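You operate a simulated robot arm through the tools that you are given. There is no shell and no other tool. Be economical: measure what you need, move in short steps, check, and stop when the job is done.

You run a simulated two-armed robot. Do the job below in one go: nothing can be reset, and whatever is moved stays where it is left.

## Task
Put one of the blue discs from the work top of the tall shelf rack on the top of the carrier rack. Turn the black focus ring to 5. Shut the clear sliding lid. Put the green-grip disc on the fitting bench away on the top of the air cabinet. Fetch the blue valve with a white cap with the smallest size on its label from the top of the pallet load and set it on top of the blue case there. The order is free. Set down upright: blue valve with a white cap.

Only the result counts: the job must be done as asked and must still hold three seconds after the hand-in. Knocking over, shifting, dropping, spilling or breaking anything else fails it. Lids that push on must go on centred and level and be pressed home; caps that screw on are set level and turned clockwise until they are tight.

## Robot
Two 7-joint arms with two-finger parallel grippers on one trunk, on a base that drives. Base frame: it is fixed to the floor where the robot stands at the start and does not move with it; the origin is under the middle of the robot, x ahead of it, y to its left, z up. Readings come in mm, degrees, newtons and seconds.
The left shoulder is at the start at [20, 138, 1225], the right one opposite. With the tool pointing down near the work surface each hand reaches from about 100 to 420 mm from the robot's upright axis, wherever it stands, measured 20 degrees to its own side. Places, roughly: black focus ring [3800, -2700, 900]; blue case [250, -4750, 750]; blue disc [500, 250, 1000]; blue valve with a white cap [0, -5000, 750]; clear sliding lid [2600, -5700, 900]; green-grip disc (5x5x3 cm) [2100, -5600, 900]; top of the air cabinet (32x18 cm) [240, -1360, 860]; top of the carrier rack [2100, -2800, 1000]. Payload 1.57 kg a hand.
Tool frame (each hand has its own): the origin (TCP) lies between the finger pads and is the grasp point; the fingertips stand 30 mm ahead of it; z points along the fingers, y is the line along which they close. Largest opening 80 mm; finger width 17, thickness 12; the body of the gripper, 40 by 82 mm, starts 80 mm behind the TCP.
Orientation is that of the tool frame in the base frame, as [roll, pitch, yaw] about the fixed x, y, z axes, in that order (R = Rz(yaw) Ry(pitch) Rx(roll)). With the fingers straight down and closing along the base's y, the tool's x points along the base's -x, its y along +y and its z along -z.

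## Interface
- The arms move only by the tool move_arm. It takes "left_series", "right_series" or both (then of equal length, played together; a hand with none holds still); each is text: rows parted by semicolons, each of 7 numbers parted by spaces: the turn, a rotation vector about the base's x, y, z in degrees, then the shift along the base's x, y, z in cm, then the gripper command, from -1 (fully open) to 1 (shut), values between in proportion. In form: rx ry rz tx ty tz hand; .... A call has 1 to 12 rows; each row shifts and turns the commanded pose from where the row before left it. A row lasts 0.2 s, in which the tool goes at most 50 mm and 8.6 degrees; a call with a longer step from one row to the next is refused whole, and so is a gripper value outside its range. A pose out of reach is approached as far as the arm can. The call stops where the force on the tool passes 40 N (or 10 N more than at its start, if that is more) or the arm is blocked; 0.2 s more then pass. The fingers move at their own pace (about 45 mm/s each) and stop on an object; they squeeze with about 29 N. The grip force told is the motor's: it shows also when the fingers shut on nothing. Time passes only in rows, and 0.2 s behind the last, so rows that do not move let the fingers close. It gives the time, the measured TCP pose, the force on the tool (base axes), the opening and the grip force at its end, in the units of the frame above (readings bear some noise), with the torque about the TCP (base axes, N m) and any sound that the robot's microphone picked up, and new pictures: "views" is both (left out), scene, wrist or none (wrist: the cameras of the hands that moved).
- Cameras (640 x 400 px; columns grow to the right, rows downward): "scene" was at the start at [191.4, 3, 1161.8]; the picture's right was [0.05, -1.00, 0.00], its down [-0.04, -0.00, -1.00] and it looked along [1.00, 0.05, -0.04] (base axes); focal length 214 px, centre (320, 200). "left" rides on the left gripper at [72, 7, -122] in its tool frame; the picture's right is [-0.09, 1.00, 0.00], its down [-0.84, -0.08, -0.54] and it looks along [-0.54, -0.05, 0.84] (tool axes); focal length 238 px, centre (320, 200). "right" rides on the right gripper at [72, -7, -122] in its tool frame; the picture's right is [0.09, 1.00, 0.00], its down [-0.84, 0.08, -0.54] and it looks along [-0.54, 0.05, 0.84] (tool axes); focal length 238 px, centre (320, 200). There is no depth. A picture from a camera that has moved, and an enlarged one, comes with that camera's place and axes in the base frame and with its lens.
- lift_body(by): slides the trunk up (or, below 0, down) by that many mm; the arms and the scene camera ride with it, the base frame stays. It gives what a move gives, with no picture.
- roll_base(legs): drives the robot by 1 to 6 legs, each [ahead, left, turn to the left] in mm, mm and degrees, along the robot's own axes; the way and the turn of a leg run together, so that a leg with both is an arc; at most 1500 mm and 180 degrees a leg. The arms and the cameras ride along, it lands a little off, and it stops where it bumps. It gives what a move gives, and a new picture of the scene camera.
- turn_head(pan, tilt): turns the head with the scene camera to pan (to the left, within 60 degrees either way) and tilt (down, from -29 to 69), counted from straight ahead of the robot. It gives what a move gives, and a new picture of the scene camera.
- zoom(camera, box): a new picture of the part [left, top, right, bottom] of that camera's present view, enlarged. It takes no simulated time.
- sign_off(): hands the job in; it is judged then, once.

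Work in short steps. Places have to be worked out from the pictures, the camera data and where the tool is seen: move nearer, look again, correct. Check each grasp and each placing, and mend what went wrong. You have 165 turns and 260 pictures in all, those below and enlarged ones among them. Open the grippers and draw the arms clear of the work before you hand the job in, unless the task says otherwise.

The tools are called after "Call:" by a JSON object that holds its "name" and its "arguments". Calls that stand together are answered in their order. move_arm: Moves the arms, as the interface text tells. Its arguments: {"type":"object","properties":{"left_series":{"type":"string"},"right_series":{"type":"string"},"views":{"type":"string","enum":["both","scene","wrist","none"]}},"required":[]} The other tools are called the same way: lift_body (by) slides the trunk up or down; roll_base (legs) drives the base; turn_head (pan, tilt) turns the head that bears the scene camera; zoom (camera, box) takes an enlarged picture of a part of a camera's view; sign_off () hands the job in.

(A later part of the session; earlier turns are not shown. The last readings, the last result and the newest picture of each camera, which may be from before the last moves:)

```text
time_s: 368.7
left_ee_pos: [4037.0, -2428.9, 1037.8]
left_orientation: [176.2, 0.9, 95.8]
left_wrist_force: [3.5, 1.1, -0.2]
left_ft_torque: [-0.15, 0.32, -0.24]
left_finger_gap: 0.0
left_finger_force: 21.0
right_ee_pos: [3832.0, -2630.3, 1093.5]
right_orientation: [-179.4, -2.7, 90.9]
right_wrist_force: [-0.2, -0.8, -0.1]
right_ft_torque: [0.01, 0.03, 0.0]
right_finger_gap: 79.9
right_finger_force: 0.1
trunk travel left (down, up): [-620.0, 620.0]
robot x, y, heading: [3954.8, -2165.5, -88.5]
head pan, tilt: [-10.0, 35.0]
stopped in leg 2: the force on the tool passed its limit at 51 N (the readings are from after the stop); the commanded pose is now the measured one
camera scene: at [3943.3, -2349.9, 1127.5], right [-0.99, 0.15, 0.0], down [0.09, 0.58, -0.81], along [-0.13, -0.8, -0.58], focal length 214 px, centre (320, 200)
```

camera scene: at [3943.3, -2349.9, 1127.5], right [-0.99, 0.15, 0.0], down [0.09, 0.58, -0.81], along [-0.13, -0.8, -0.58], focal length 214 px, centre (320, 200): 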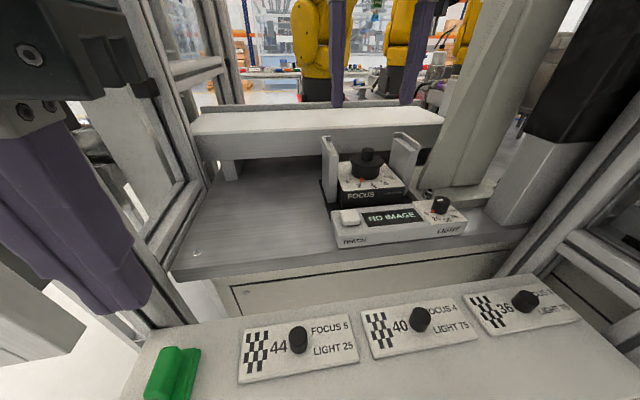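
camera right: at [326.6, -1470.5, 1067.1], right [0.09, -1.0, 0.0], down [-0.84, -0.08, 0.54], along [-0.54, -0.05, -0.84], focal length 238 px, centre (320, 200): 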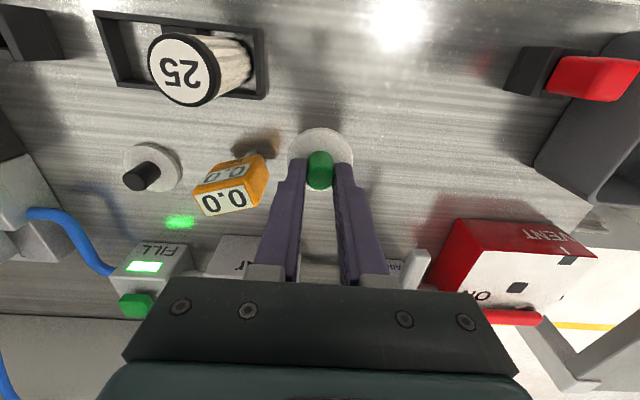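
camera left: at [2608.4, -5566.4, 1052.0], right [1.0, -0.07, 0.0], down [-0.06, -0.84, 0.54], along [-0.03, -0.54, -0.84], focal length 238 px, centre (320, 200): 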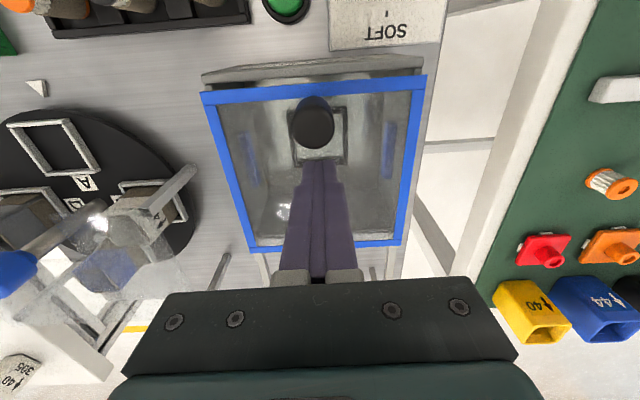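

The left hand is touching something. I look at it before moving further.

Call:
{"name": "turn_head", "arguments": {"pan": 50, "tilt": 25}}

Call:
{"name": "turn_head", "arguments": {"pan": -55, "tilt": 20}}

```text
time_s: 370.0
left_ee_pos: [4038.3, -2425.7, 1038.6]
left_orientation: [175.6, 0.1, 94.0]
left_wrist_force: [97.5, 6.7, 61.6]
left_ft_torque: [4.53, 14.88, -8.64]
left_finger_gap: 0.0
left_finger_force: 21.0
right_ee_pos: [3831.6, -2629.4, 1092.6]
right_orientation: [-179.3, -2.8, 90.8]
right_wrist_force: [-0.7, 0.5, -0.4]
right_ft_torque: [0.01, -0.05, 0.02]
right_finger_gap: 80.1
right_finger_force: 0.0
trunk travel left (down, up): [-620.0, 620.0]
robot x, y, heading: [3953.6, -2167.8, -88.7]
head pan, tilt: [50.0, 25.0]
camera scene: at [3948.6, -2352.6, 1135.4], right [-1.0, 0.08, 0.0], down [0.04, 0.5, -0.86], along [-0.07, -0.86, -0.51], focal length 214 px, centre (320, 200)
```

scene: 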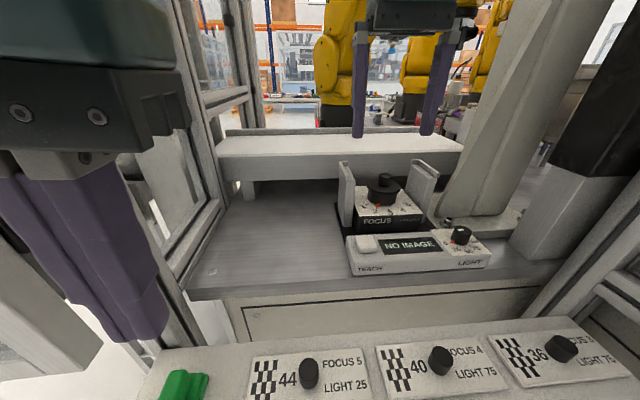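

```text
time_s: 371.8
left_ee_pos: [4036.6, -2428.5, 1038.4]
left_orientation: [176.2, 1.0, 95.9]
left_wrist_force: [0.3, -0.3, 0.1]
left_ft_torque: [0.03, -0.03, 0.01]
left_finger_gap: 0.0
left_finger_force: 20.8
right_ee_pos: [3832.1, -2627.9, 1092.3]
right_orientation: [-179.5, -2.8, 90.8]
right_wrist_force: [-0.6, -0.6, 0.1]
right_ft_torque: [0.02, 0.01, 0.02]
right_finger_gap: 80.0
right_finger_force: 0.1
trunk travel left (down, up): [-620.0, 620.0]
robot x, y, heading: [3953.9, -2170.4, -88.9]
head pan, tilt: [-55.0, 20.0]
camera scene: at [3882.0, -2317.5, 1151.5], right [-0.59, 0.81, 0.01], down [0.28, 0.21, -0.94], along [-0.76, -0.55, -0.35], focal length 214 px, centre (320, 200)
```

scene: 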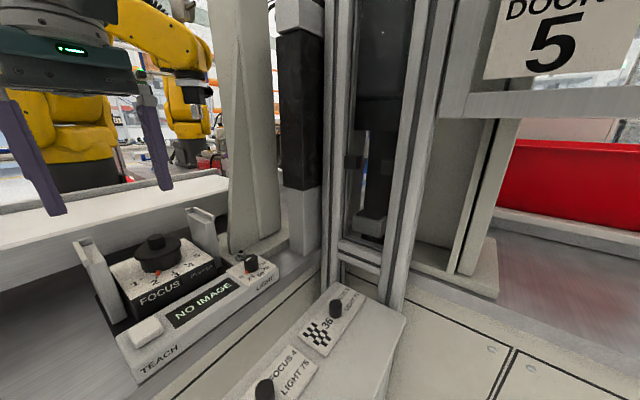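

The culprit is my left hand: it met the door stile in front and my own head beside it. I back off and swing the left hand out to the east side, behind the door plane.

Call:
{"name": "turn_head", "arguments": {"pan": -10, "tilt": 35}}

Call:
{"name": "roll_base", "arguments": {"legs": [[-150, 0, -1]]}}

Call:
{"name": "move_arm", "arguments": {"left_series": "4 0 0 3 1 1 1; 0 0 0 4 1 1 1; 0 0 0 4 1.5 1 1; 0 0 0 4 1.5 1 1; 0 0 0 4 1.5 1 1; 0 0 0 4 1.5 1 1", "views": "scene"}}

```text
time_s: 372.9
left_ee_pos: [4037.5, -2429.8, 1037.1]
left_orientation: [176.0, 0.9, 95.9]
left_wrist_force: [1.7, 0.5, -1.2]
left_ft_torque: [-0.19, 0.38, -0.34]
left_finger_gap: 0.0
left_finger_force: 21.5
right_ee_pos: [3832.8, -2628.2, 1093.0]
right_orientation: [-179.4, -2.8, 90.9]
right_wrist_force: [0.1, 0.4, 0.8]
right_ft_torque: [0.0, -0.02, -0.01]
right_finger_gap: 79.9
right_finger_force: 0.1
trunk travel left (down, up): [-620.0, 620.0]
robot x, y, heading: [3953.9, -2171.3, -88.6]
head pan, tilt: [-10.0, 35.0]
camera scene: at [3943.1, -2349.1, 1127.4], right [-0.99, 0.16, 0.0], down [0.09, 0.58, -0.81], along [-0.13, -0.8, -0.58], focal length 214 px, centre (320, 200)
```

scene: 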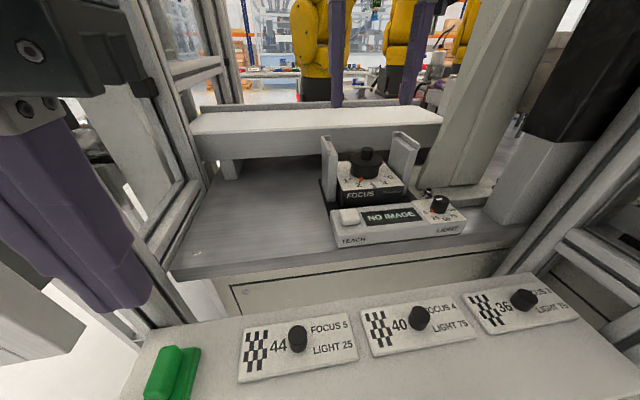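

```text
time_s: 374.3
left_ee_pos: [4029.5, -2291.0, 1040.4]
left_orientation: [176.2, 1.7, 95.1]
left_wrist_force: [9.0, -7.1, -1.8]
left_ft_torque: [0.76, 1.16, -0.75]
left_finger_gap: 0.0
left_finger_force: 21.2
right_ee_pos: [3822.4, -2487.9, 1097.3]
right_orientation: [-179.3, -2.1, 89.9]
right_wrist_force: [0.8, -0.8, 0.4]
right_ft_torque: [-0.02, 0.0, 0.01]
right_finger_gap: 80.2
right_finger_force: 0.0
trunk travel left (down, up): [-620.0, 620.0]
robot x, y, heading: [3951.3, -2021.5, -89.6]
head pan, tilt: [-10.0, 35.0]
camera scene: at [3937.7, -2209.8, 1129.8], right [-0.99, 0.17, 0.0], down [0.1, 0.56, -0.82], along [-0.14, -0.81, -0.57], focal length 214 px, centre (320, 200)
```

scene: 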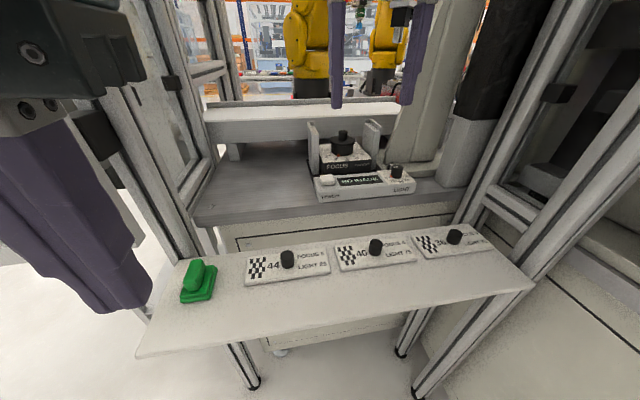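

```text
time_s: 375.9
left_ee_pos: [4257.4, -2195.5, 1080.3]
left_orientation: [175.4, -9.4, 93.9]
left_wrist_force: [0.2, 0.6, 0.9]
left_ft_torque: [-0.03, -0.03, 0.01]
left_finger_gap: 0.0
left_finger_force: 21.4
right_ee_pos: [3822.3, -2487.7, 1098.0]
right_orientation: [-179.4, -2.1, 90.0]
right_wrist_force: [0.4, -0.4, 0.3]
right_ft_torque: [0.02, 0.0, -0.01]
right_finger_gap: 80.1
right_finger_force: 0.1
trunk travel left (down, up): [-620.0, 620.0]
robot x, y, heading: [3952.4, -2019.9, -89.6]
head pan, tilt: [-10.0, 35.0]
stopped in row 6 (left hand): the arm was blocked; the commanded pose is now the measured one
camera scene: at [3938.1, -2209.8, 1129.5], right [-0.99, 0.17, 0.0], down [0.1, 0.57, -0.82], along [-0.14, -0.81, -0.57], focal length 214 px, centre (320, 200)
```

scene: 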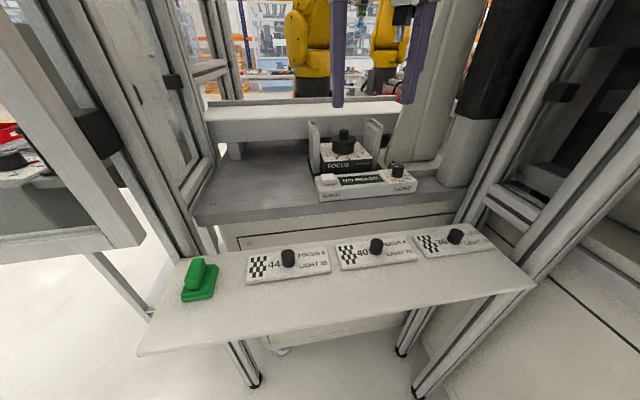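

The left hand is out of the way. Forward again.

Call:
{"name": "roll_base", "arguments": {"legs": [[100, -10, 0], [105, 0, -0.4]]}}

Call:
{"name": "move_arm", "arguments": {"right_series": "0 0 0 0 0 0 -0.5; 0 0 0 0 0 0 -0.5", "views": "wrist"}}

```text
time_s: 377.8
left_ee_pos: [4279.8, -2346.7, 1081.6]
left_orientation: [174.2, -10.5, 99.8]
left_wrist_force: [1.8, 0.0, 0.5]
left_ft_torque: [-0.04, 0.08, 0.03]
left_finger_gap: 0.1
left_finger_force: 21.9
right_ee_pos: [3876.4, -2681.7, 1083.5]
right_orientation: [179.5, -3.6, 95.9]
right_wrist_force: [0.9, -0.2, 0.5]
right_ft_torque: [0.11, 0.1, 0.01]
right_finger_gap: 80.2
right_finger_force: 0.1
trunk travel left (down, up): [-620.0, 620.0]
robot x, y, heading: [3944.8, -2225.6, -84.2]
head pan, tilt: [-10.0, 35.0]
camera scene: at [3963.2, -2394.0, 1123.5], right [-1.0, 0.07, -0.02], down [0.05, 0.6, -0.8], along [-0.04, -0.8, -0.6], focal length 214 px, centre (320, 200)
```

scene: 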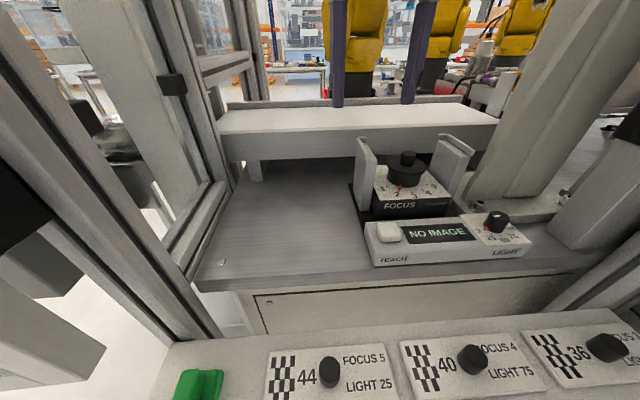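

```text
time_s: 378.6
left_ee_pos: [4284.7, -2346.7, 1083.2]
left_orientation: [174.4, -10.0, 101.0]
left_wrist_force: [1.2, -1.1, 0.3]
left_ft_torque: [0.14, 0.14, 0.01]
left_finger_gap: 0.1
left_finger_force: 21.3
right_ee_pos: [3887.6, -2689.3, 1091.4]
right_orientation: [179.9, -3.0, 96.9]
right_wrist_force: [0.7, -1.5, 0.6]
right_ft_torque: [0.21, 0.05, 0.02]
right_finger_gap: 59.9
right_finger_force: 0.1
trunk travel left (down, up): [-620.0, 620.0]
robot x, y, heading: [3952.2, -2224.3, -82.6]
head pan, tilt: [-10.0, 35.0]
stopped in row 2 (right hand): the arm was blocked; the commanded pose is now the measured one
camera right: at [3873.4, -2626.1, 1217.2], right [0.98, 0.21, 0.01], down [0.18, -0.85, 0.5], along [0.11, -0.49, -0.87], focal length 238 px, centre (320, 200)
```

right: 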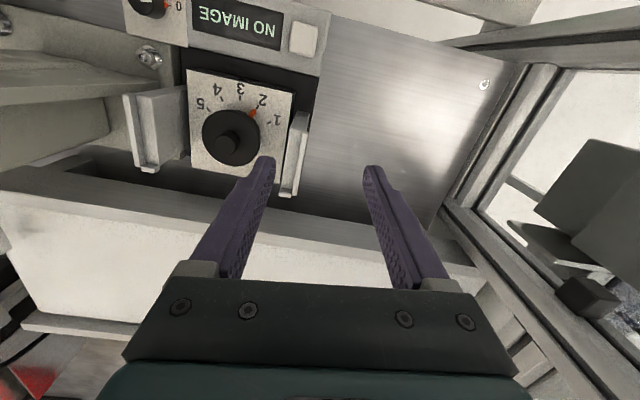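

The base front (about 315 mm ahead of its axis) now rests near the cabinet, so this is as close as it gets. The ring is at about (3795,−2719). I ease the base back 15 mm, drop the trunk 60 mm, and move the right hand toward the ring with a slight forward tilt to gain reach.

Call:
{"name": "roll_base", "arguments": {"legs": [[-15, 0, 0]]}}

Call:
{"name": "lift_body", "arguments": {"by": -50}}

Call:
{"name": "move_arm", "arguments": {"right_series": "-4 0 0 -2.5 0 0 -0.1; -4 0 0 -2.5 0 0 -0.1; -4 3 0 -2 -1 0 -0.1; 0 0 0 -1.5 -1.5 0 -0.1", "views": "wrist"}}

```text
time_s: 379.4
left_ee_pos: [4267.2, -2346.9, 1079.4]
left_orientation: [175.3, -9.4, 100.2]
left_wrist_force: [-0.5, 0.0, 0.1]
left_ft_torque: [0.02, -0.01, 0.0]
left_finger_gap: 0.0
left_finger_force: 21.0
right_ee_pos: [3866.7, -2686.6, 1096.4]
right_orientation: [-179.2, -2.3, 96.3]
right_wrist_force: [-0.2, -0.9, -0.6]
right_ft_torque: [0.03, -0.03, -0.04]
right_finger_gap: 60.1
right_finger_force: 0.0
trunk travel left (down, up): [-620.0, 620.0]
robot x, y, heading: [3941.2, -2210.1, -83.3]
head pan, tilt: [-10.0, 35.0]
camera scene: at [3951.1, -2397.3, 1129.6], right [-1.0, 0.06, 0.0], down [0.03, 0.57, -0.82], along [-0.05, -0.82, -0.58], focal length 214 px, centre (320, 200)
```

scene: 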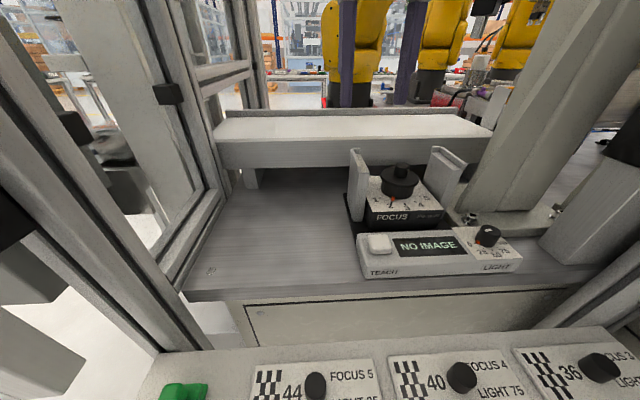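

```text
time_s: 380.3
left_ee_pos: [4266.8, -2347.5, 1029.2]
left_orientation: [175.3, -9.4, 100.2]
left_wrist_force: [0.2, 0.2, 0.6]
left_ft_torque: [0.0, 0.01, 0.0]
left_finger_gap: 0.0
left_finger_force: 20.8
right_ee_pos: [3866.6, -2685.9, 1046.9]
right_orientation: [-179.3, -2.1, 96.4]
right_wrist_force: [-0.5, -0.6, 0.8]
right_ft_torque: [-0.01, 0.01, 0.0]
right_finger_gap: 60.0
right_finger_force: 0.1
trunk travel left (down, up): [-570.0, 670.0]
robot x, y, heading: [3946.5, -2209.3, -83.1]
head pan, tilt: [-10.0, 35.0]
```

```text
time_s: 381.3
left_ee_pos: [4267.2, -2346.3, 1030.6]
left_orientation: [175.3, -9.3, 100.2]
left_wrist_force: [-0.5, -0.4, 0.4]
left_ft_torque: [0.02, -0.01, -0.01]
left_finger_gap: 0.0
left_finger_force: 21.2
right_ee_pos: [3780.2, -2714.0, 1045.9]
right_orientation: [-175.2, 9.2, 96.4]
right_wrist_force: [0.0, -0.1, 1.2]
right_ft_torque: [0.0, 0.02, 0.02]
right_finger_gap: 44.1
right_finger_force: 0.1
trunk travel left (down, up): [-570.0, 670.0]
robot x, y, heading: [3942.5, -2205.5, -83.1]
head pan, tilt: [-10.0, 35.0]
camera right: at [3773.9, -2623.9, 1154.9], right [0.98, 0.19, -0.1], down [0.21, -0.72, 0.66], along [0.05, -0.67, -0.74], focal length 238 px, centre (320, 200)
```

right: 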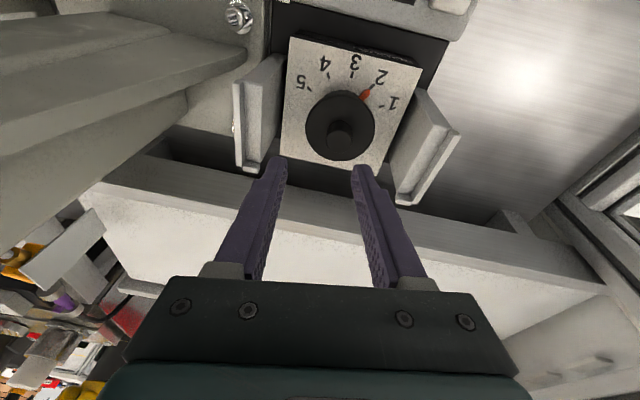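

I see the scale clearly: pointer at 2, and 5 is about 80° counter-clockwise. I pre-turn the hand −38° so that it can sweep through, centre it over the knob, and look.

Call:
{"name": "move_arm", "arguments": {"right_series": "0 0 -7.6 0.5 0 -1 0; 0 0 -7.6 0.5 0 -1 0; 0 0 -7.6 0.4 -0.2 -1 0; 0 0 -7.6 0 -0.1 0 0; 0 0 -7.6 0 0 0 0", "views": "both"}}

```text
time_s: 382.5
left_ee_pos: [4268.3, -2347.4, 1029.4]
left_orientation: [175.3, -9.3, 100.2]
left_wrist_force: [0.4, 0.6, 0.0]
left_ft_torque: [-0.01, -0.01, 0.02]
left_finger_gap: 0.1
left_finger_force: 21.6
right_ee_pos: [3796.9, -2715.4, 1018.0]
right_orientation: [-175.0, 9.4, 58.7]
right_wrist_force: [-0.7, -0.9, 0.0]
right_ft_torque: [0.0, -0.03, 0.02]
right_finger_gap: 39.9
right_finger_force: 0.0
trunk travel left (down, up): [-570.0, 670.0]
robot x, y, heading: [3944.7, -2210.4, -83.1]
head pan, tilt: [-10.0, 35.0]
camera scene: at [3951.7, -2397.5, 1079.2], right [-1.0, 0.06, 0.0], down [0.03, 0.57, -0.82], along [-0.05, -0.82, -0.57], focal length 214 px, centre (320, 200)
camera right: at [3847.8, -2639.9, 1126.4], right [0.89, -0.45, -0.1], down [-0.28, -0.7, 0.66], along [-0.37, -0.56, -0.74], focal length 238 px, centre (320, 200)
```

scene: 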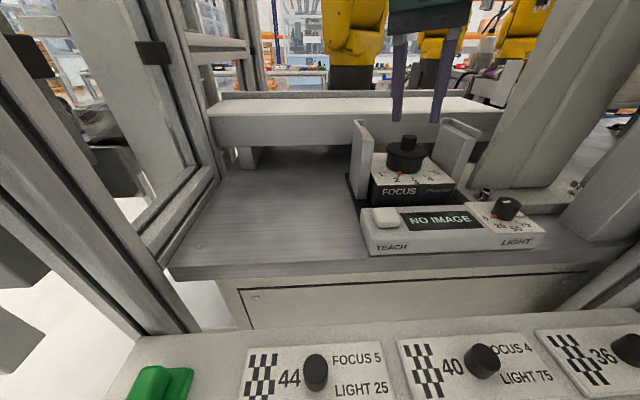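
right: 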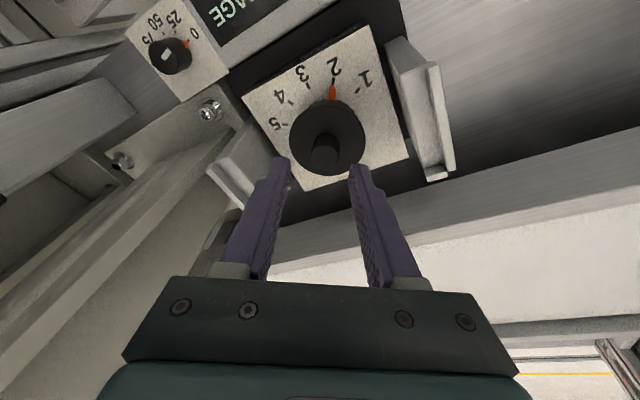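

Knob top triangulates to (3792,−2722,957). I descend onto it and close.

Call:
{"name": "move_arm", "arguments": {"right_series": "0 0 0 -0.2 -0.4 -2 0; 0 0 0 0 -0.1 -2 0; 0 0 0 0 0 -0.8 0; 0 0 0 0 0 0 0.6; 0 0 0 0 0 0 1; 0 0 0 0 0 0 1", "views": "both"}}

```text
time_s: 383.5
left_ee_pos: [4268.2, -2346.5, 1029.6]
left_orientation: [175.4, -9.4, 100.2]
left_wrist_force: [0.0, -0.2, 0.0]
left_ft_torque: [-0.02, 0.0, -0.02]
left_finger_gap: 0.0
left_finger_force: 21.2
right_ee_pos: [3798.0, -2723.3, 975.8]
right_orientation: [-175.7, 9.8, 58.7]
right_wrist_force: [-1.8, 3.0, 12.0]
right_ft_torque: [-0.03, -0.17, 0.02]
right_finger_gap: 29.7
right_finger_force: 8.2
trunk travel left (down, up): [-570.0, 670.0]
robot x, y, heading: [3945.7, -2208.5, -83.3]
head pan, tilt: [-10.0, 35.0]
stopped in row 4 (right hand): the force on the tool passed its limit at 50 N (the readings are from after the stop); the commanded pose is now the measured one
camera scene: at [3951.2, -2398.1, 1079.7], right [-1.0, 0.06, 0.0], down [0.03, 0.57, -0.82], along [-0.05, -0.82, -0.57], focal length 214 px, centre (320, 200)
camera right: at [3847.2, -2647.7, 1084.6], right [0.89, -0.45, -0.09], down [-0.28, -0.69, 0.67], along [-0.36, -0.57, -0.74], focal length 238 px, centre (320, 200)
```

scene: 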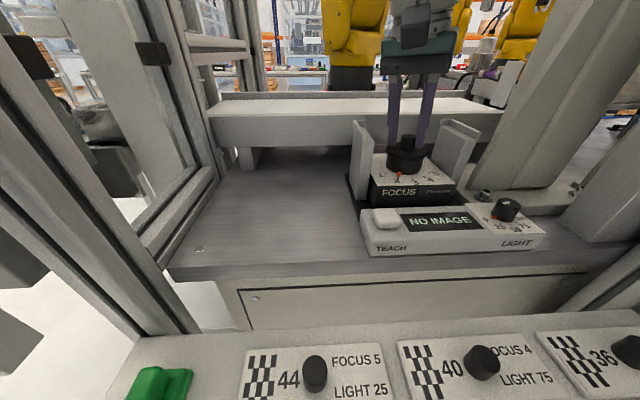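
right: 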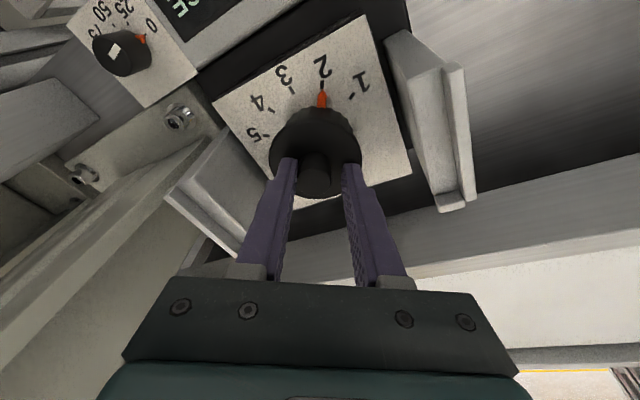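

The tips touched the flange. I lift 3 mm and close on the knob.

Call:
{"name": "move_arm", "arguments": {"right_series": "0 0 0 0 0 0.3 0.3; 0 0 0 0 0 0 1; 0 0 0 0 0 0 1; 0 0 0 0 0 0 1", "views": "wrist"}}

```text
time_s: 384.5
left_ee_pos: [4266.9, -2346.4, 1030.5]
left_orientation: [175.3, -9.4, 100.2]
left_wrist_force: [-0.5, -0.8, -0.1]
left_ft_torque: [0.02, -0.03, 0.03]
left_finger_gap: 0.0
left_finger_force: 21.2
right_ee_pos: [3798.0, -2723.2, 977.4]
right_orientation: [-175.7, 9.7, 58.9]
right_wrist_force: [-1.3, 0.2, 0.2]
right_ft_torque: [0.01, -0.01, 0.02]
right_finger_gap: 20.9
right_finger_force: 28.9
trunk travel left (down, up): [-570.0, 670.0]
robot x, y, heading: [3943.1, -2208.6, -83.1]
head pan, tilt: [-10.0, 35.0]
camera right: at [3847.4, -2647.1, 1085.5], right [0.89, -0.45, -0.09], down [-0.28, -0.69, 0.67], along [-0.36, -0.57, -0.74], focal length 238 px, centre (320, 200)
```

right: 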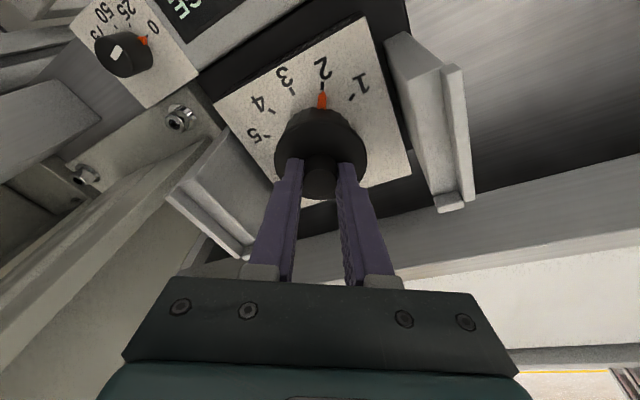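

Gripped at 21 mm. I turn +40° about the vertical, compensating for the tilt offset, and check the pointer.

Call:
{"name": "move_arm", "arguments": {"right_series": "0 0 5 -0.03 0.03 0 1; 0 0 5 -0.03 0.03 0 1; 0 0 5 -0.03 0.03 0 1; 0 0 5 -0.03 0.03 0 1; 0 0 5 -0.03 0.02 0 1; 0 0 5 -0.03 0.02 0 1; 0 0 5 -0.03 0.02 0 1; 0 0 5 -0.03 0.02 0 1", "views": "wrist"}}

```text
time_s: 386.3
left_ee_pos: [4266.4, -2346.9, 1030.3]
left_orientation: [175.4, -9.4, 100.3]
left_wrist_force: [0.4, 0.9, -0.1]
left_ft_torque: [0.02, -0.03, -0.02]
left_finger_gap: 0.0
left_finger_force: 21.1
right_ee_pos: [3794.8, -2719.8, 978.4]
right_orientation: [-175.6, 9.6, 99.1]
right_wrist_force: [0.3, -0.7, 0.3]
right_ft_torque: [0.0, -0.02, -0.01]
right_finger_gap: 20.9
right_finger_force: 28.5
trunk travel left (down, up): [-570.0, 670.0]
robot x, y, heading: [3942.1, -2207.4, -83.1]
head pan, tilt: [-10.0, 35.0]
camera right: at [3783.9, -2630.7, 1086.0], right [0.97, 0.23, -0.09], down [0.23, -0.71, 0.67], along [0.09, -0.67, -0.74], focal length 238 px, centre (320, 200)
```

right: 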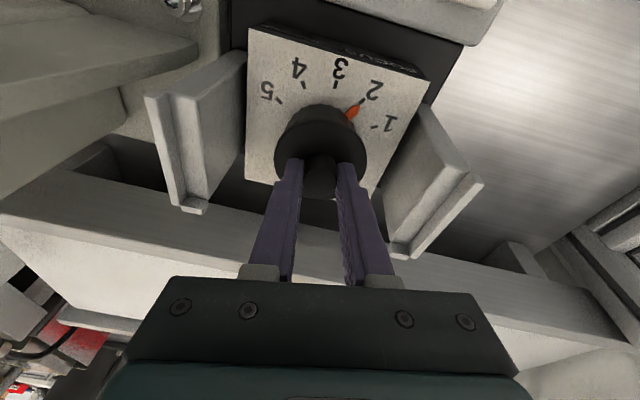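

The pointer did not move, so the centre knob isn't the ring; I must grip the wide black ring itself (about 53 mm). I open, rise, turn back −40° and open wider.

Call:
{"name": "move_arm", "arguments": {"right_series": "0 0 0 0 0 0 0.2; 0 0 0 0 0 0 0.2; 0 0 0 0 0 2 0.2; 0 0 0 0 0 2.5 0.2; 0 0 -8 0.05 -0.05 0 -0.6; 0 0 -8 0.05 -0.05 0 -0.6; 0 0 -8 0.05 -0.05 0 -0.6; 0 0 -8 0.05 0 0 -0.6; 0 0 -8 0.05 0 0 -0.6", "views": "wrist"}}

Call:
{"name": "zoom", "arguments": {"camera": "right", "box": [220, 40, 460, 220]}}

```text
time_s: 388.3
left_ee_pos: [4267.2, -2348.0, 1030.0]
left_orientation: [175.4, -9.5, 100.2]
left_wrist_force: [-0.2, -0.5, 0.3]
left_ft_torque: [0.0, 0.01, -0.01]
left_finger_gap: 0.1
left_finger_force: 21.3
right_ee_pos: [3796.6, -2722.5, 1022.1]
right_orientation: [-175.7, 9.8, 58.6]
right_wrist_force: [-0.9, 0.7, -0.7]
right_ft_torque: [0.01, 0.02, -0.03]
right_finger_gap: 63.9
right_finger_force: 0.0
trunk travel left (down, up): [-570.0, 670.0]
robot x, y, heading: [3940.9, -2209.2, -83.2]
head pan, tilt: [-10.0, 35.0]
camera right: at [3846.9, -2646.7, 1130.9], right [0.89, -0.45, -0.09], down [-0.28, -0.69, 0.67], along [-0.36, -0.57, -0.74], focal length 238 px, centre (320, 200)
```

right: 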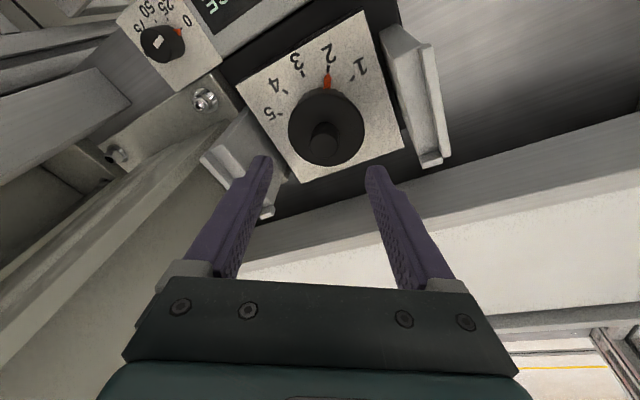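

```text
2.22 times, centred on (340, 130) of right
camera zoom: at [3846.9, -2646.7, 1130.9], right [0.89, -0.45, -0.09], down [-0.28, -0.69, 0.67], along [-0.36, -0.57, -0.74], focal length 530 px, centre (276, 356)
```

zoom: 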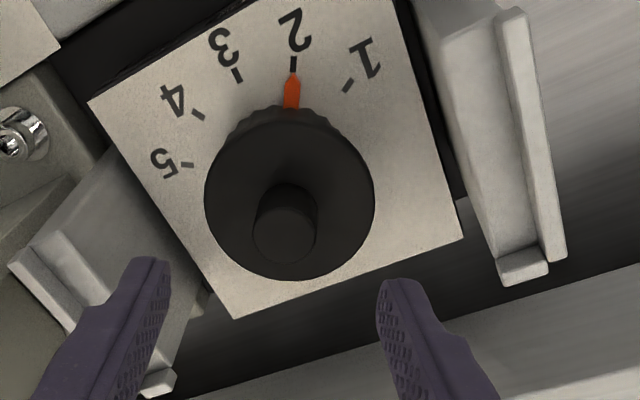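

The ring is about 61 mm across with the side plates about 55 mm from its axis. I open to 70 mm, descend around it, and close.

Call:
{"name": "move_arm", "arguments": {"right_series": "0 0 0 0 0.1 -1.5 -0.75; 0 0 0 0 0 -2 -0.75; 0 0 0 0 0 -1.5 -0.75; 0 0 0 0 0 -1.2 -0.75; 0 0 0 0 0 0 0; 0 0 0 0 0 0 1; 0 0 0 0 0 0 1", "views": "both"}}

```text
time_s: 389.9
left_ee_pos: [4266.9, -2347.7, 1030.2]
left_orientation: [175.4, -9.4, 100.3]
left_wrist_force: [0.2, -0.4, -0.1]
left_ft_torque: [0.03, -0.01, 0.01]
left_finger_gap: 0.0
left_finger_force: 21.7
right_ee_pos: [3796.6, -2721.9, 959.8]
right_orientation: [-175.7, 9.7, 58.9]
right_wrist_force: [-0.5, 0.2, 0.4]
right_ft_torque: [0.0, 0.0, 0.02]
right_finger_gap: 63.7
right_finger_force: 29.8
trunk travel left (down, up): [-570.0, 670.0]
robot x, y, heading: [3944.2, -2211.4, -83.0]
head pan, tilt: [-10.0, 35.0]
camera scene: at [3951.2, -2397.9, 1079.4], right [-1.0, 0.06, 0.0], down [0.03, 0.57, -0.82], along [-0.05, -0.82, -0.57], focal length 214 px, centre (320, 200)
camera right: at [3846.8, -2646.0, 1069.2], right [0.89, -0.45, -0.09], down [-0.28, -0.69, 0.67], along [-0.36, -0.57, -0.74], focal length 238 px, centre (320, 200)
```

scene: 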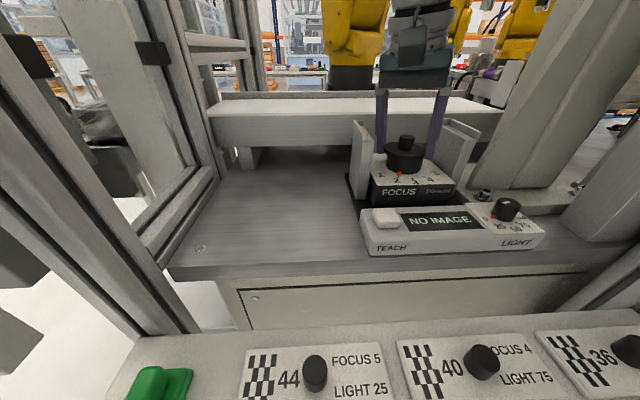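
right: 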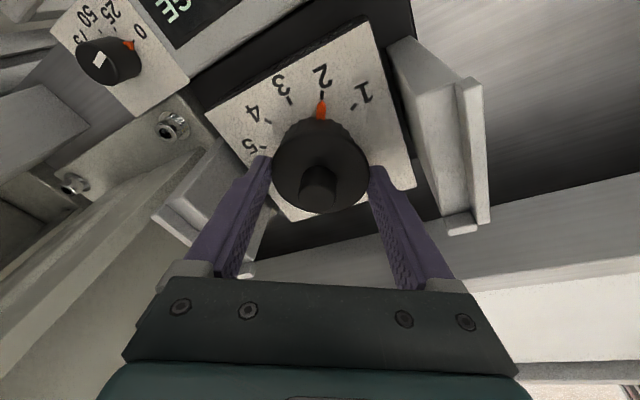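

Gripped the ring at 64 mm. I turn +40° and look.

Call:
{"name": "move_arm", "arguments": {"right_series": "0 0 5 -0.02 0.015 0 1; 0 0 5 -0.02 0.015 0 1; 0 0 5 -0.02 0.015 0 1; 0 0 5 -0.02 0.015 0 1; 0 0 5 -0.02 0.015 0 1; 0 0 5 -0.02 0.01 0 1; 0 0 5 -0.02 0.01 0 1; 0 0 5 -0.02 0.01 0 1", "views": "wrist"}}

```text
time_s: 391.7
left_ee_pos: [4267.2, -2347.4, 1030.1]
left_orientation: [175.4, -9.4, 100.3]
left_wrist_force: [0.0, 0.4, 0.7]
left_ft_torque: [0.02, 0.03, 0.01]
left_finger_gap: 0.0
left_finger_force: 21.6
right_ee_pos: [3795.2, -2720.4, 960.3]
right_orientation: [-175.9, 9.7, 98.9]
right_wrist_force: [-0.6, 1.9, 4.2]
right_ft_torque: [0.0, 0.05, -0.03]
right_finger_gap: 63.7
right_finger_force: 28.5
trunk travel left (down, up): [-570.0, 670.0]
robot x, y, heading: [3944.1, -2211.9, -83.1]
head pan, tilt: [-10.0, 35.0]
camera right: at [3784.4, -2631.3, 1069.1], right [0.97, 0.23, -0.09], down [0.23, -0.71, 0.67], along [0.09, -0.67, -0.74], focal length 238 px, centre (320, 200)
```

right: 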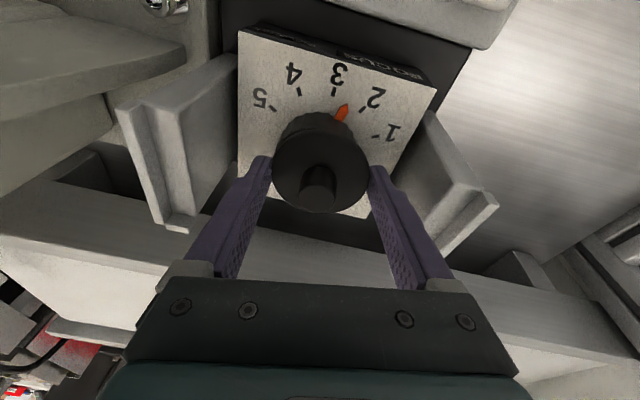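

The ring follows, though with slip (pointer now near 2.6). I continue turning another 35° to see whether the wrist allows it.

Call:
{"name": "move_arm", "arguments": {"right_series": "0 0 4 -0.01 0 0 1; 0 0 4 -0.01 0 0 1; 0 0 4 -0.01 0 0 1; 0 0 4 -0.01 0 0 1; 0 0 4 -0.01 0 0 1; 0 0 4 -0.01 -0.01 0 1; 0 0 4 -0.01 -0.01 0 1; 0 0 4 -0.01 -0.01 0 1; 0 0 4 -0.01 -0.01 0 1", "views": "wrist"}}

```text
time_s: 393.7
left_ee_pos: [4265.2, -2346.9, 1029.0]
left_orientation: [175.3, -9.4, 100.2]
left_wrist_force: [-0.9, -0.5, 0.1]
left_ft_torque: [0.03, 0.01, 0.03]
left_finger_gap: 0.1
left_finger_force: 20.9
right_ee_pos: [3794.9, -2720.7, 962.3]
right_orientation: [-175.7, 9.6, 114.9]
right_wrist_force: [-2.2, 0.3, 3.0]
right_ft_torque: [-0.02, -0.02, -0.01]
right_finger_gap: 63.5
right_finger_force: 29.4
right hand out of reach, approached as far as the arm can: row 5, 6, 7, 8, 9
trunk travel left (down, up): [-570.0, 670.0]
robot x, y, heading: [3944.0, -2207.6, -83.0]
head pan, tilt: [-10.0, 35.0]
camera right: at [3759.3, -2638.0, 1069.1], right [0.87, 0.49, -0.09], down [0.42, -0.62, 0.67], along [0.27, -0.62, -0.74], focal length 238 px, centre (320, 200)
```

right: 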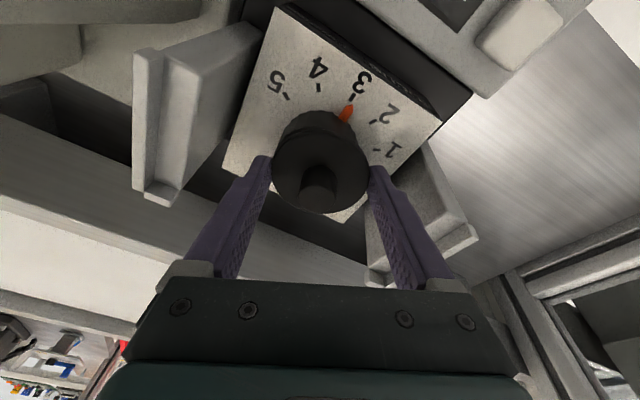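

The wrist limit is near yaw 115; the pointer is now just short of 3. I open, rise, and swing back for another stroke.

Call:
{"name": "move_arm", "arguments": {"right_series": "0 0 0 0 0 0 -0.75; 0 0 0 0 0 2 -0.75; 0 0 0 0 0 2 -0.75; 0 0 -8.5 0.03 -0.02 0 -0.75; 0 0 -8.5 0.03 -0.02 0 -0.75; 0 0 -8.5 0.03 -0.02 0 -0.75; 0 0 -8.5 0.03 -0.02 0 -0.75; 0 0 -8.5 0.03 -0.02 0 -0.75; 0 0 -8.5 0.03 -0.02 0 -0.75; 0 0 -8.5 0.02 -0.02 0 -0.75; 0 0 -8.5 0.02 -0.02 0 -0.75; 0 0 -8.5 0 0 0 -0.75", "views": "wrist"}}

```text
time_s: 396.3
left_ee_pos: [4266.9, -2347.1, 1030.6]
left_orientation: [175.4, -9.4, 100.3]
left_wrist_force: [0.0, 0.7, 0.3]
left_ft_torque: [0.01, 0.01, 0.0]
left_finger_gap: 0.0
left_finger_force: 21.4
right_ee_pos: [3794.5, -2715.5, 1000.5]
right_orientation: [-175.7, 9.8, 38.2]
right_wrist_force: [-0.3, -0.2, 0.9]
right_ft_torque: [-0.02, 0.0, 0.02]
right_finger_gap: 69.8
right_finger_force: 0.1
right hand out of reach, approached as far as the arm can: row 12
trunk travel left (down, up): [-570.0, 670.0]
robot x, y, heading: [3943.2, -2210.0, -83.1]
head pan, tilt: [-10.0, 35.0]
camera right: at [3869.2, -2662.1, 1109.0], right [0.68, -0.73, -0.09], down [-0.5, -0.55, 0.67], along [-0.54, -0.41, -0.74], focal length 238 px, centre (320, 200)
```

right: 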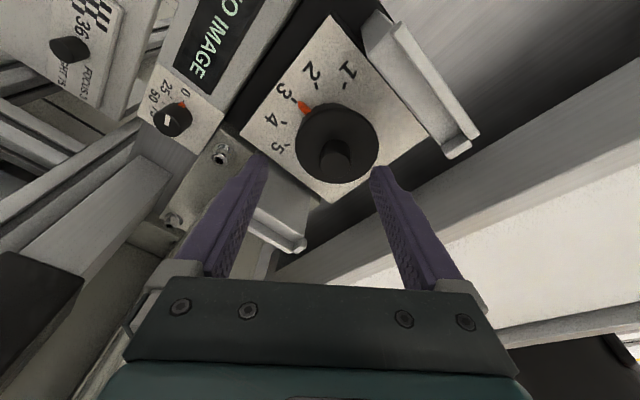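

The pointer is at 3. I adjust, descend around the ring again and close.

Call:
{"name": "move_arm", "arguments": {"right_series": "0 0 6 0.2 -0.6 0 -0.75; 0 0 0 0 0 -2 -0.75; 0 0 0 0 0 -2.1 -0.75; 0 0 0 0 0 0 0; 0 0 0 0 0 0 1; 0 0 0 0 0 0 1", "views": "wrist"}}

```text
time_s: 397.7
left_ee_pos: [4268.3, -2347.5, 1030.8]
left_orientation: [175.3, -9.4, 100.3]
left_wrist_force: [-0.4, -0.5, 0.2]
left_ft_torque: [0.0, 0.0, -0.02]
left_finger_gap: 0.0
left_finger_force: 21.3
right_ee_pos: [3801.5, -2720.9, 960.4]
right_orientation: [-176.1, 9.8, 44.5]
right_wrist_force: [13.8, -11.7, 9.9]
right_ft_torque: [-0.76, -0.69, 0.15]
right_finger_gap: 65.5
right_finger_force: 28.4
trunk travel left (down, up): [-570.0, 670.0]
robot x, y, heading: [3943.8, -2208.0, -82.9]
head pan, tilt: [-10.0, 35.0]
camera right: at [3867.1, -2659.8, 1068.6], right [0.75, -0.65, -0.08], down [-0.44, -0.6, 0.67], along [-0.49, -0.47, -0.74], focal length 238 px, centre (320, 200)
```

right: 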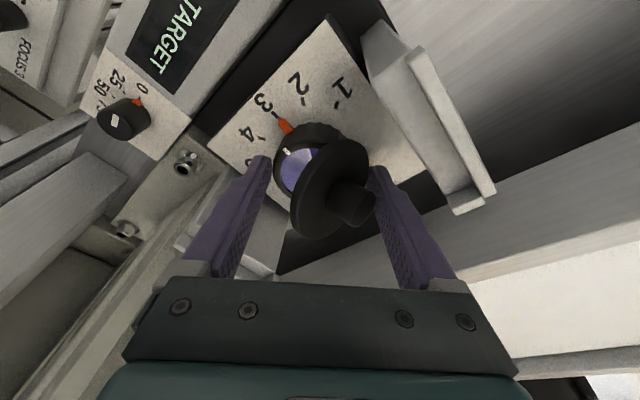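

I see now: the flange with the knob is a separate lens cap, which has been tilted by my squeeze. I open gently in place and look before anything else.

Call:
{"name": "move_arm", "arguments": {"right_series": "0 0 0 0 0 0 -0.7; 0 0 0 0 0 0 -0.85; 0 0 0 0 0 0 -0.95", "views": "wrist"}}

```text
time_s: 398.5
left_ee_pos: [4268.4, -2346.8, 1029.9]
left_orientation: [175.3, -9.4, 100.2]
left_wrist_force: [-0.1, 0.3, 0.5]
left_ft_torque: [-0.02, 0.01, -0.01]
left_finger_gap: 0.0
left_finger_force: 20.8
right_ee_pos: [3795.9, -2719.4, 958.7]
right_orientation: [-175.7, 9.7, 44.3]
right_wrist_force: [-0.2, -0.5, -0.1]
right_ft_torque: [-0.02, 0.0, 0.0]
right_finger_gap: 78.0
right_finger_force: 0.1
trunk travel left (down, up): [-570.0, 670.0]
robot x, y, heading: [3944.4, -2208.3, -83.1]
head pan, tilt: [-10.0, 35.0]
camera right: at [3864.4, -2658.9, 1067.3], right [0.75, -0.66, -0.09], down [-0.44, -0.6, 0.67], along [-0.49, -0.46, -0.74], focal length 238 px, centre (320, 200)
```

right: 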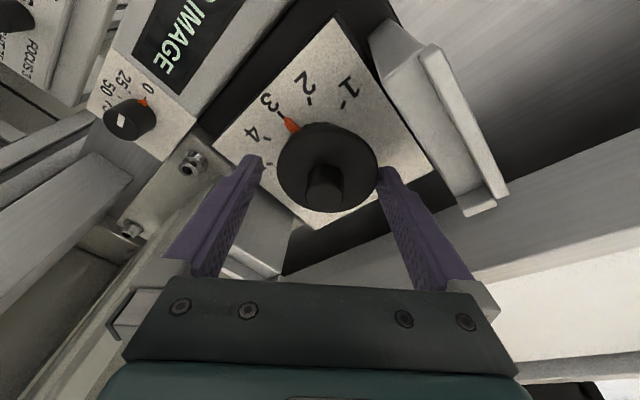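

The cap has settled back flat on the lens. The first stroke from yaw 59°, well centred, moved the ring without tipping the cap, so I repeat exactly that: rise, go to yaw 59° and centre.

Call:
{"name": "move_arm", "arguments": {"right_series": "0 0 0 0 0 2 -0.95; 0 0 0 0 0 2.2 -0.75; 0 0 7.3 0.03 -0.1 0 -0.75; 0 0 7.3 0.04 -0.15 0 -0.75", "views": "wrist"}}

Call:
{"name": "zoom", "arguments": {"camera": "right", "box": [220, 40, 460, 220]}}

```text
time_s: 399.5
left_ee_pos: [4267.3, -2348.6, 1030.3]
left_orientation: [175.3, -9.4, 100.3]
left_wrist_force: [-0.6, -0.1, 0.2]
left_ft_torque: [0.0, 0.02, -0.01]
left_finger_gap: 0.0
left_finger_force: 21.2
right_ee_pos: [3800.2, -2728.7, 1002.6]
right_orientation: [-175.6, 9.6, 59.2]
right_wrist_force: [-0.6, -0.2, 0.2]
right_ft_torque: [0.02, 0.04, 0.03]
right_finger_gap: 70.0
right_finger_force: 0.0
right hand out of reach, approached as far as the arm can: row 4
trunk travel left (down, up): [-570.0, 670.0]
robot x, y, heading: [3941.2, -2208.6, -83.5]
head pan, tilt: [-10.0, 35.0]
camera right: at [3849.6, -2651.6, 1110.5], right [0.89, -0.44, -0.09], down [-0.28, -0.69, 0.67], along [-0.36, -0.57, -0.74], focal length 238 px, centre (320, 200)
```

right: 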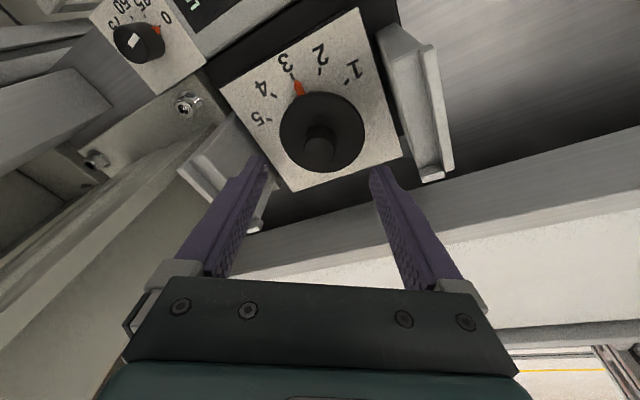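

```text
2.22 times, centred on (340, 130) of right
camera zoom: at [3849.6, -2651.6, 1110.5], right [0.89, -0.44, -0.09], down [-0.28, -0.69, 0.67], along [-0.36, -0.57, -0.74], focal length 530 px, centre (276, 356)
```

zoom: 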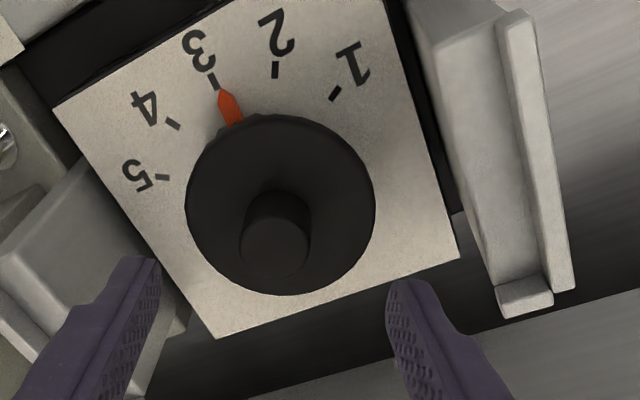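

The pointer is just under 3. I re-centre precisely and check the pose.

Call:
{"name": "move_arm", "arguments": {"right_series": "0 0 0 -0.15 0.8 0 -0.75; 0 0 0 0 0 0 -0.75", "views": "none"}}

```text
time_s: 400.1
left_ee_pos: [4265.9, -2347.6, 1030.5]
left_orientation: [175.3, -9.3, 100.1]
left_wrist_force: [0.0, -0.9, 0.2]
left_ft_torque: [-0.01, 0.01, 0.02]
left_finger_gap: 0.3
left_finger_force: 21.3
right_ee_pos: [3799.8, -2727.7, 1000.7]
right_orientation: [-175.7, 9.7, 59.0]
right_wrist_force: [0.6, -0.4, 0.3]
right_ft_torque: [0.02, 0.03, 0.01]
right_finger_gap: 70.1
right_finger_force: 0.0
right hand out of reach, approached as far as the arm can: row 1
trunk travel left (down, up): [-570.0, 670.0]
robot x, y, heading: [3938.1, -2210.7, -83.3]
head pan, tilt: [-10.0, 35.0]
```

Call:
{"name": "move_arm", "arguments": {"right_series": "0 0 0 -0.1 0.7 0 -0.75; 0 0 0 0 0 0 -0.75", "views": "none"}}

```text
time_s: 400.7
left_ee_pos: [4268.6, -2347.3, 1028.5]
left_orientation: [175.3, -9.3, 100.2]
left_wrist_force: [0.0, -0.4, -0.1]
left_ft_torque: [-0.02, -0.01, -0.01]
left_finger_gap: 0.0
left_finger_force: 21.1
right_ee_pos: [3800.6, -2728.0, 1002.8]
right_orientation: [-175.6, 9.5, 59.0]
right_wrist_force: [-0.2, -0.7, 0.3]
right_ft_torque: [0.0, 0.02, -0.02]
right_finger_gap: 70.0
right_finger_force: 0.1
right hand out of reach, approached as far as the arm can: row 1
trunk travel left (down, up): [-570.0, 670.0]
robot x, y, heading: [3943.5, -2207.3, -83.2]
head pan, tilt: [-10.0, 35.0]
```

Call:
{"name": "move_arm", "arguments": {"right_series": "0 0 0 0 1 1 -0.75; 0 0 0 0 1 1 -0.75", "views": "none"}}

```text
time_s: 401.3
left_ee_pos: [4267.0, -2347.1, 1030.3]
left_orientation: [175.3, -9.4, 100.2]
left_wrist_force: [0.3, -0.6, -0.2]
left_ft_torque: [0.01, 0.01, -0.05]
left_finger_gap: 0.0
left_finger_force: 21.7
right_ee_pos: [3803.6, -2726.6, 1023.4]
right_orientation: [-175.6, 9.6, 59.0]
right_wrist_force: [-0.3, 0.1, 0.4]
right_ft_torque: [0.01, 0.03, -0.02]
right_finger_gap: 70.0
right_finger_force: 0.0
right hand out of reach, approached as far as the arm can: row 1, 2
trunk travel left (down, up): [-570.0, 670.0]
robot x, y, heading: [3944.8, -2208.9, -83.1]
head pan, tilt: [-10.0, 35.0]
```

The arm is stuck at a joint limit in this posture. I back out up and toward the earlier free posture to reset it.

Call:
{"name": "move_arm", "arguments": {"right_series": "0 0 6 1 1 1.5 -0.75; 0 0 6 1 1 1 -0.75; 0 0 6 1 1 0 -0.75; 0 0 6 1 1 0 -0.75; 0 0 6 1 1 0 -0.75; 0 0 6 1 0 0 -0.75; 0 0 0 0 0 0 -0.75", "views": "none"}}

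```text
time_s: 402.9
left_ee_pos: [4267.3, -2346.0, 1029.5]
left_orientation: [175.4, -9.4, 100.2]
left_wrist_force: [-0.4, -0.2, -0.7]
left_ft_torque: [0.03, -0.02, 0.02]
left_finger_gap: 0.0
left_finger_force: 21.4
right_ee_pos: [3876.2, -2724.1, 1053.0]
right_orientation: [-175.6, 9.5, 95.1]
right_wrist_force: [-0.6, -0.9, 0.7]
right_ft_torque: [-0.01, 0.01, -0.05]
right_finger_gap: 70.0
right_finger_force: 0.1
right hand out of reach, approached as far as the arm can: row 1, 2, 3, 4, 5
trunk travel left (down, up): [-570.0, 670.0]
robot x, y, heading: [3947.7, -2205.3, -83.1]
head pan, tilt: [-10.0, 35.0]
```

Call:
{"name": "move_arm", "arguments": {"right_series": "0 0 0 0 3 0 -0.75; 0 0 0 0 3 0 -0.75; 0 0 0 0 0 0 -0.75", "views": "none"}}

```text
time_s: 403.7
left_ee_pos: [4267.8, -2347.1, 1030.0]
left_orientation: [175.3, -9.4, 100.1]
left_wrist_force: [0.7, 0.3, -0.8]
left_ft_torque: [-0.01, -0.04, 0.0]
left_finger_gap: 0.0
left_finger_force: 21.2
right_ee_pos: [3878.6, -2720.9, 1051.5]
right_orientation: [-175.8, 9.0, 95.0]
right_wrist_force: [0.3, -0.3, -0.3]
right_ft_torque: [0.02, -0.02, 0.0]
right_finger_gap: 69.8
right_finger_force: 0.1
right hand out of reach, approached as far as the arm can: row 1, 2
trunk travel left (down, up): [-570.0, 670.0]
robot x, y, heading: [3942.9, -2209.3, -83.2]
head pan, tilt: [-10.0, 35.0]
```

Call:
{"name": "move_arm", "arguments": {"right_series": "3.2 -1.2 0 0 1 2 -0.75; 3.2 -1.2 0 0 1 2 -0.75; 3.2 -1.2 0 0 1 2 -0.75; 0 0 0 0 2 2 -0.75; 0 0 0 0 2 2 -0.75", "views": "scene"}}

```text
time_s: 404.6
left_ee_pos: [4266.3, -2347.1, 1030.8]
left_orientation: [175.4, -9.4, 100.2]
left_wrist_force: [0.8, 0.5, -0.6]
left_ft_torque: [0.0, -0.03, 0.02]
left_finger_gap: 0.0
left_finger_force: 21.4
right_ee_pos: [3871.5, -2659.6, 1052.3]
right_orientation: [179.9, -8.9, 93.6]
right_wrist_force: [1.3, -0.4, 0.2]
right_ft_torque: [0.0, 0.01, 0.01]
right_finger_gap: 70.0
right_finger_force: 0.1
right hand out of reach, approached as far as the arm can: row 2, 3, 4
trunk travel left (down, up): [-570.0, 670.0]
robot x, y, heading: [3943.5, -2208.7, -83.0]
head pan, tilt: [-10.0, 35.0]
stopped in row 4 (right hand): the arm was blocked; the commanded pose is now the measured one
camera scene: at [3951.4, -2398.0, 1079.4], right [-1.0, 0.06, 0.0], down [0.03, 0.57, -0.82], along [-0.05, -0.82, -0.57], focal length 214 px, centre (320, 200)
```

scene: 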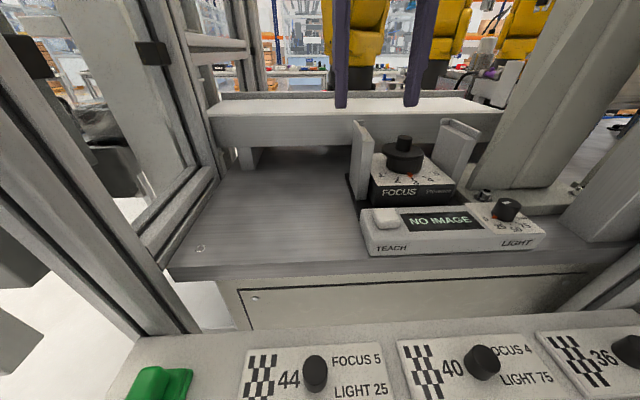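

The commanded pose is synced again. I repeat the original approach: tilt forward, move over the ring and yaw to 59°.

Call:
{"name": "move_arm", "arguments": {"right_series": "-3.8 0 0 -1.5 -1.1 0 -0.75; -3.8 0 0 -1.5 -1.1 0 -0.75; -3.8 0 0 -1.5 -1.1 0 -0.75; -3.8 0 0 -1.5 -1.1 0 -0.75; -3.8 3 0 -1.4 -1.1 0 -0.75; 0 0 -7 0 -0.1 -0.6 -0.75; 0 0 -7 0 0 -0.6 -0.75; 0 0 -7 0 0 -0.6 -0.75; 0 0 -7 0 0 -0.6 -0.75; 0 0 -7 0 0 -0.6 -0.75", "views": "wrist"}}

```text
time_s: 406.8
left_ee_pos: [4267.2, -2348.5, 1030.6]
left_orientation: [175.5, -9.4, 100.2]
left_wrist_force: [1.2, 0.5, -0.5]
left_ft_torque: [0.02, 0.0, -0.03]
left_finger_gap: 0.0
left_finger_force: 21.5
right_ee_pos: [3812.6, -2726.2, 1024.2]
right_orientation: [-175.9, 10.0, 58.9]
right_wrist_force: [-0.7, 0.9, -0.6]
right_ft_torque: [0.04, 0.0, 0.0]
right_finger_gap: 69.8
right_finger_force: 0.0
right hand out of reach, approached as far as the arm can: row 1, 2, 3, 4, 5, 8, 10
trunk travel left (down, up): [-570.0, 670.0]
robot x, y, heading: [3942.1, -2207.2, -83.3]
head pan, tilt: [-10.0, 35.0]
camera right: at [3862.2, -2650.0, 1132.0], right [0.89, -0.45, -0.09], down [-0.28, -0.69, 0.67], along [-0.36, -0.57, -0.74], focal length 238 px, centre (320, 200)
```

right: 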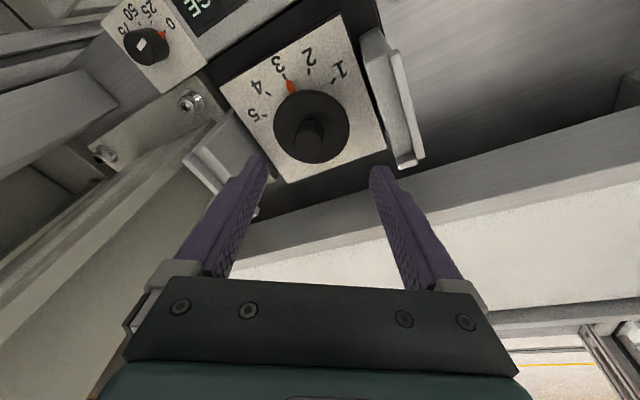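

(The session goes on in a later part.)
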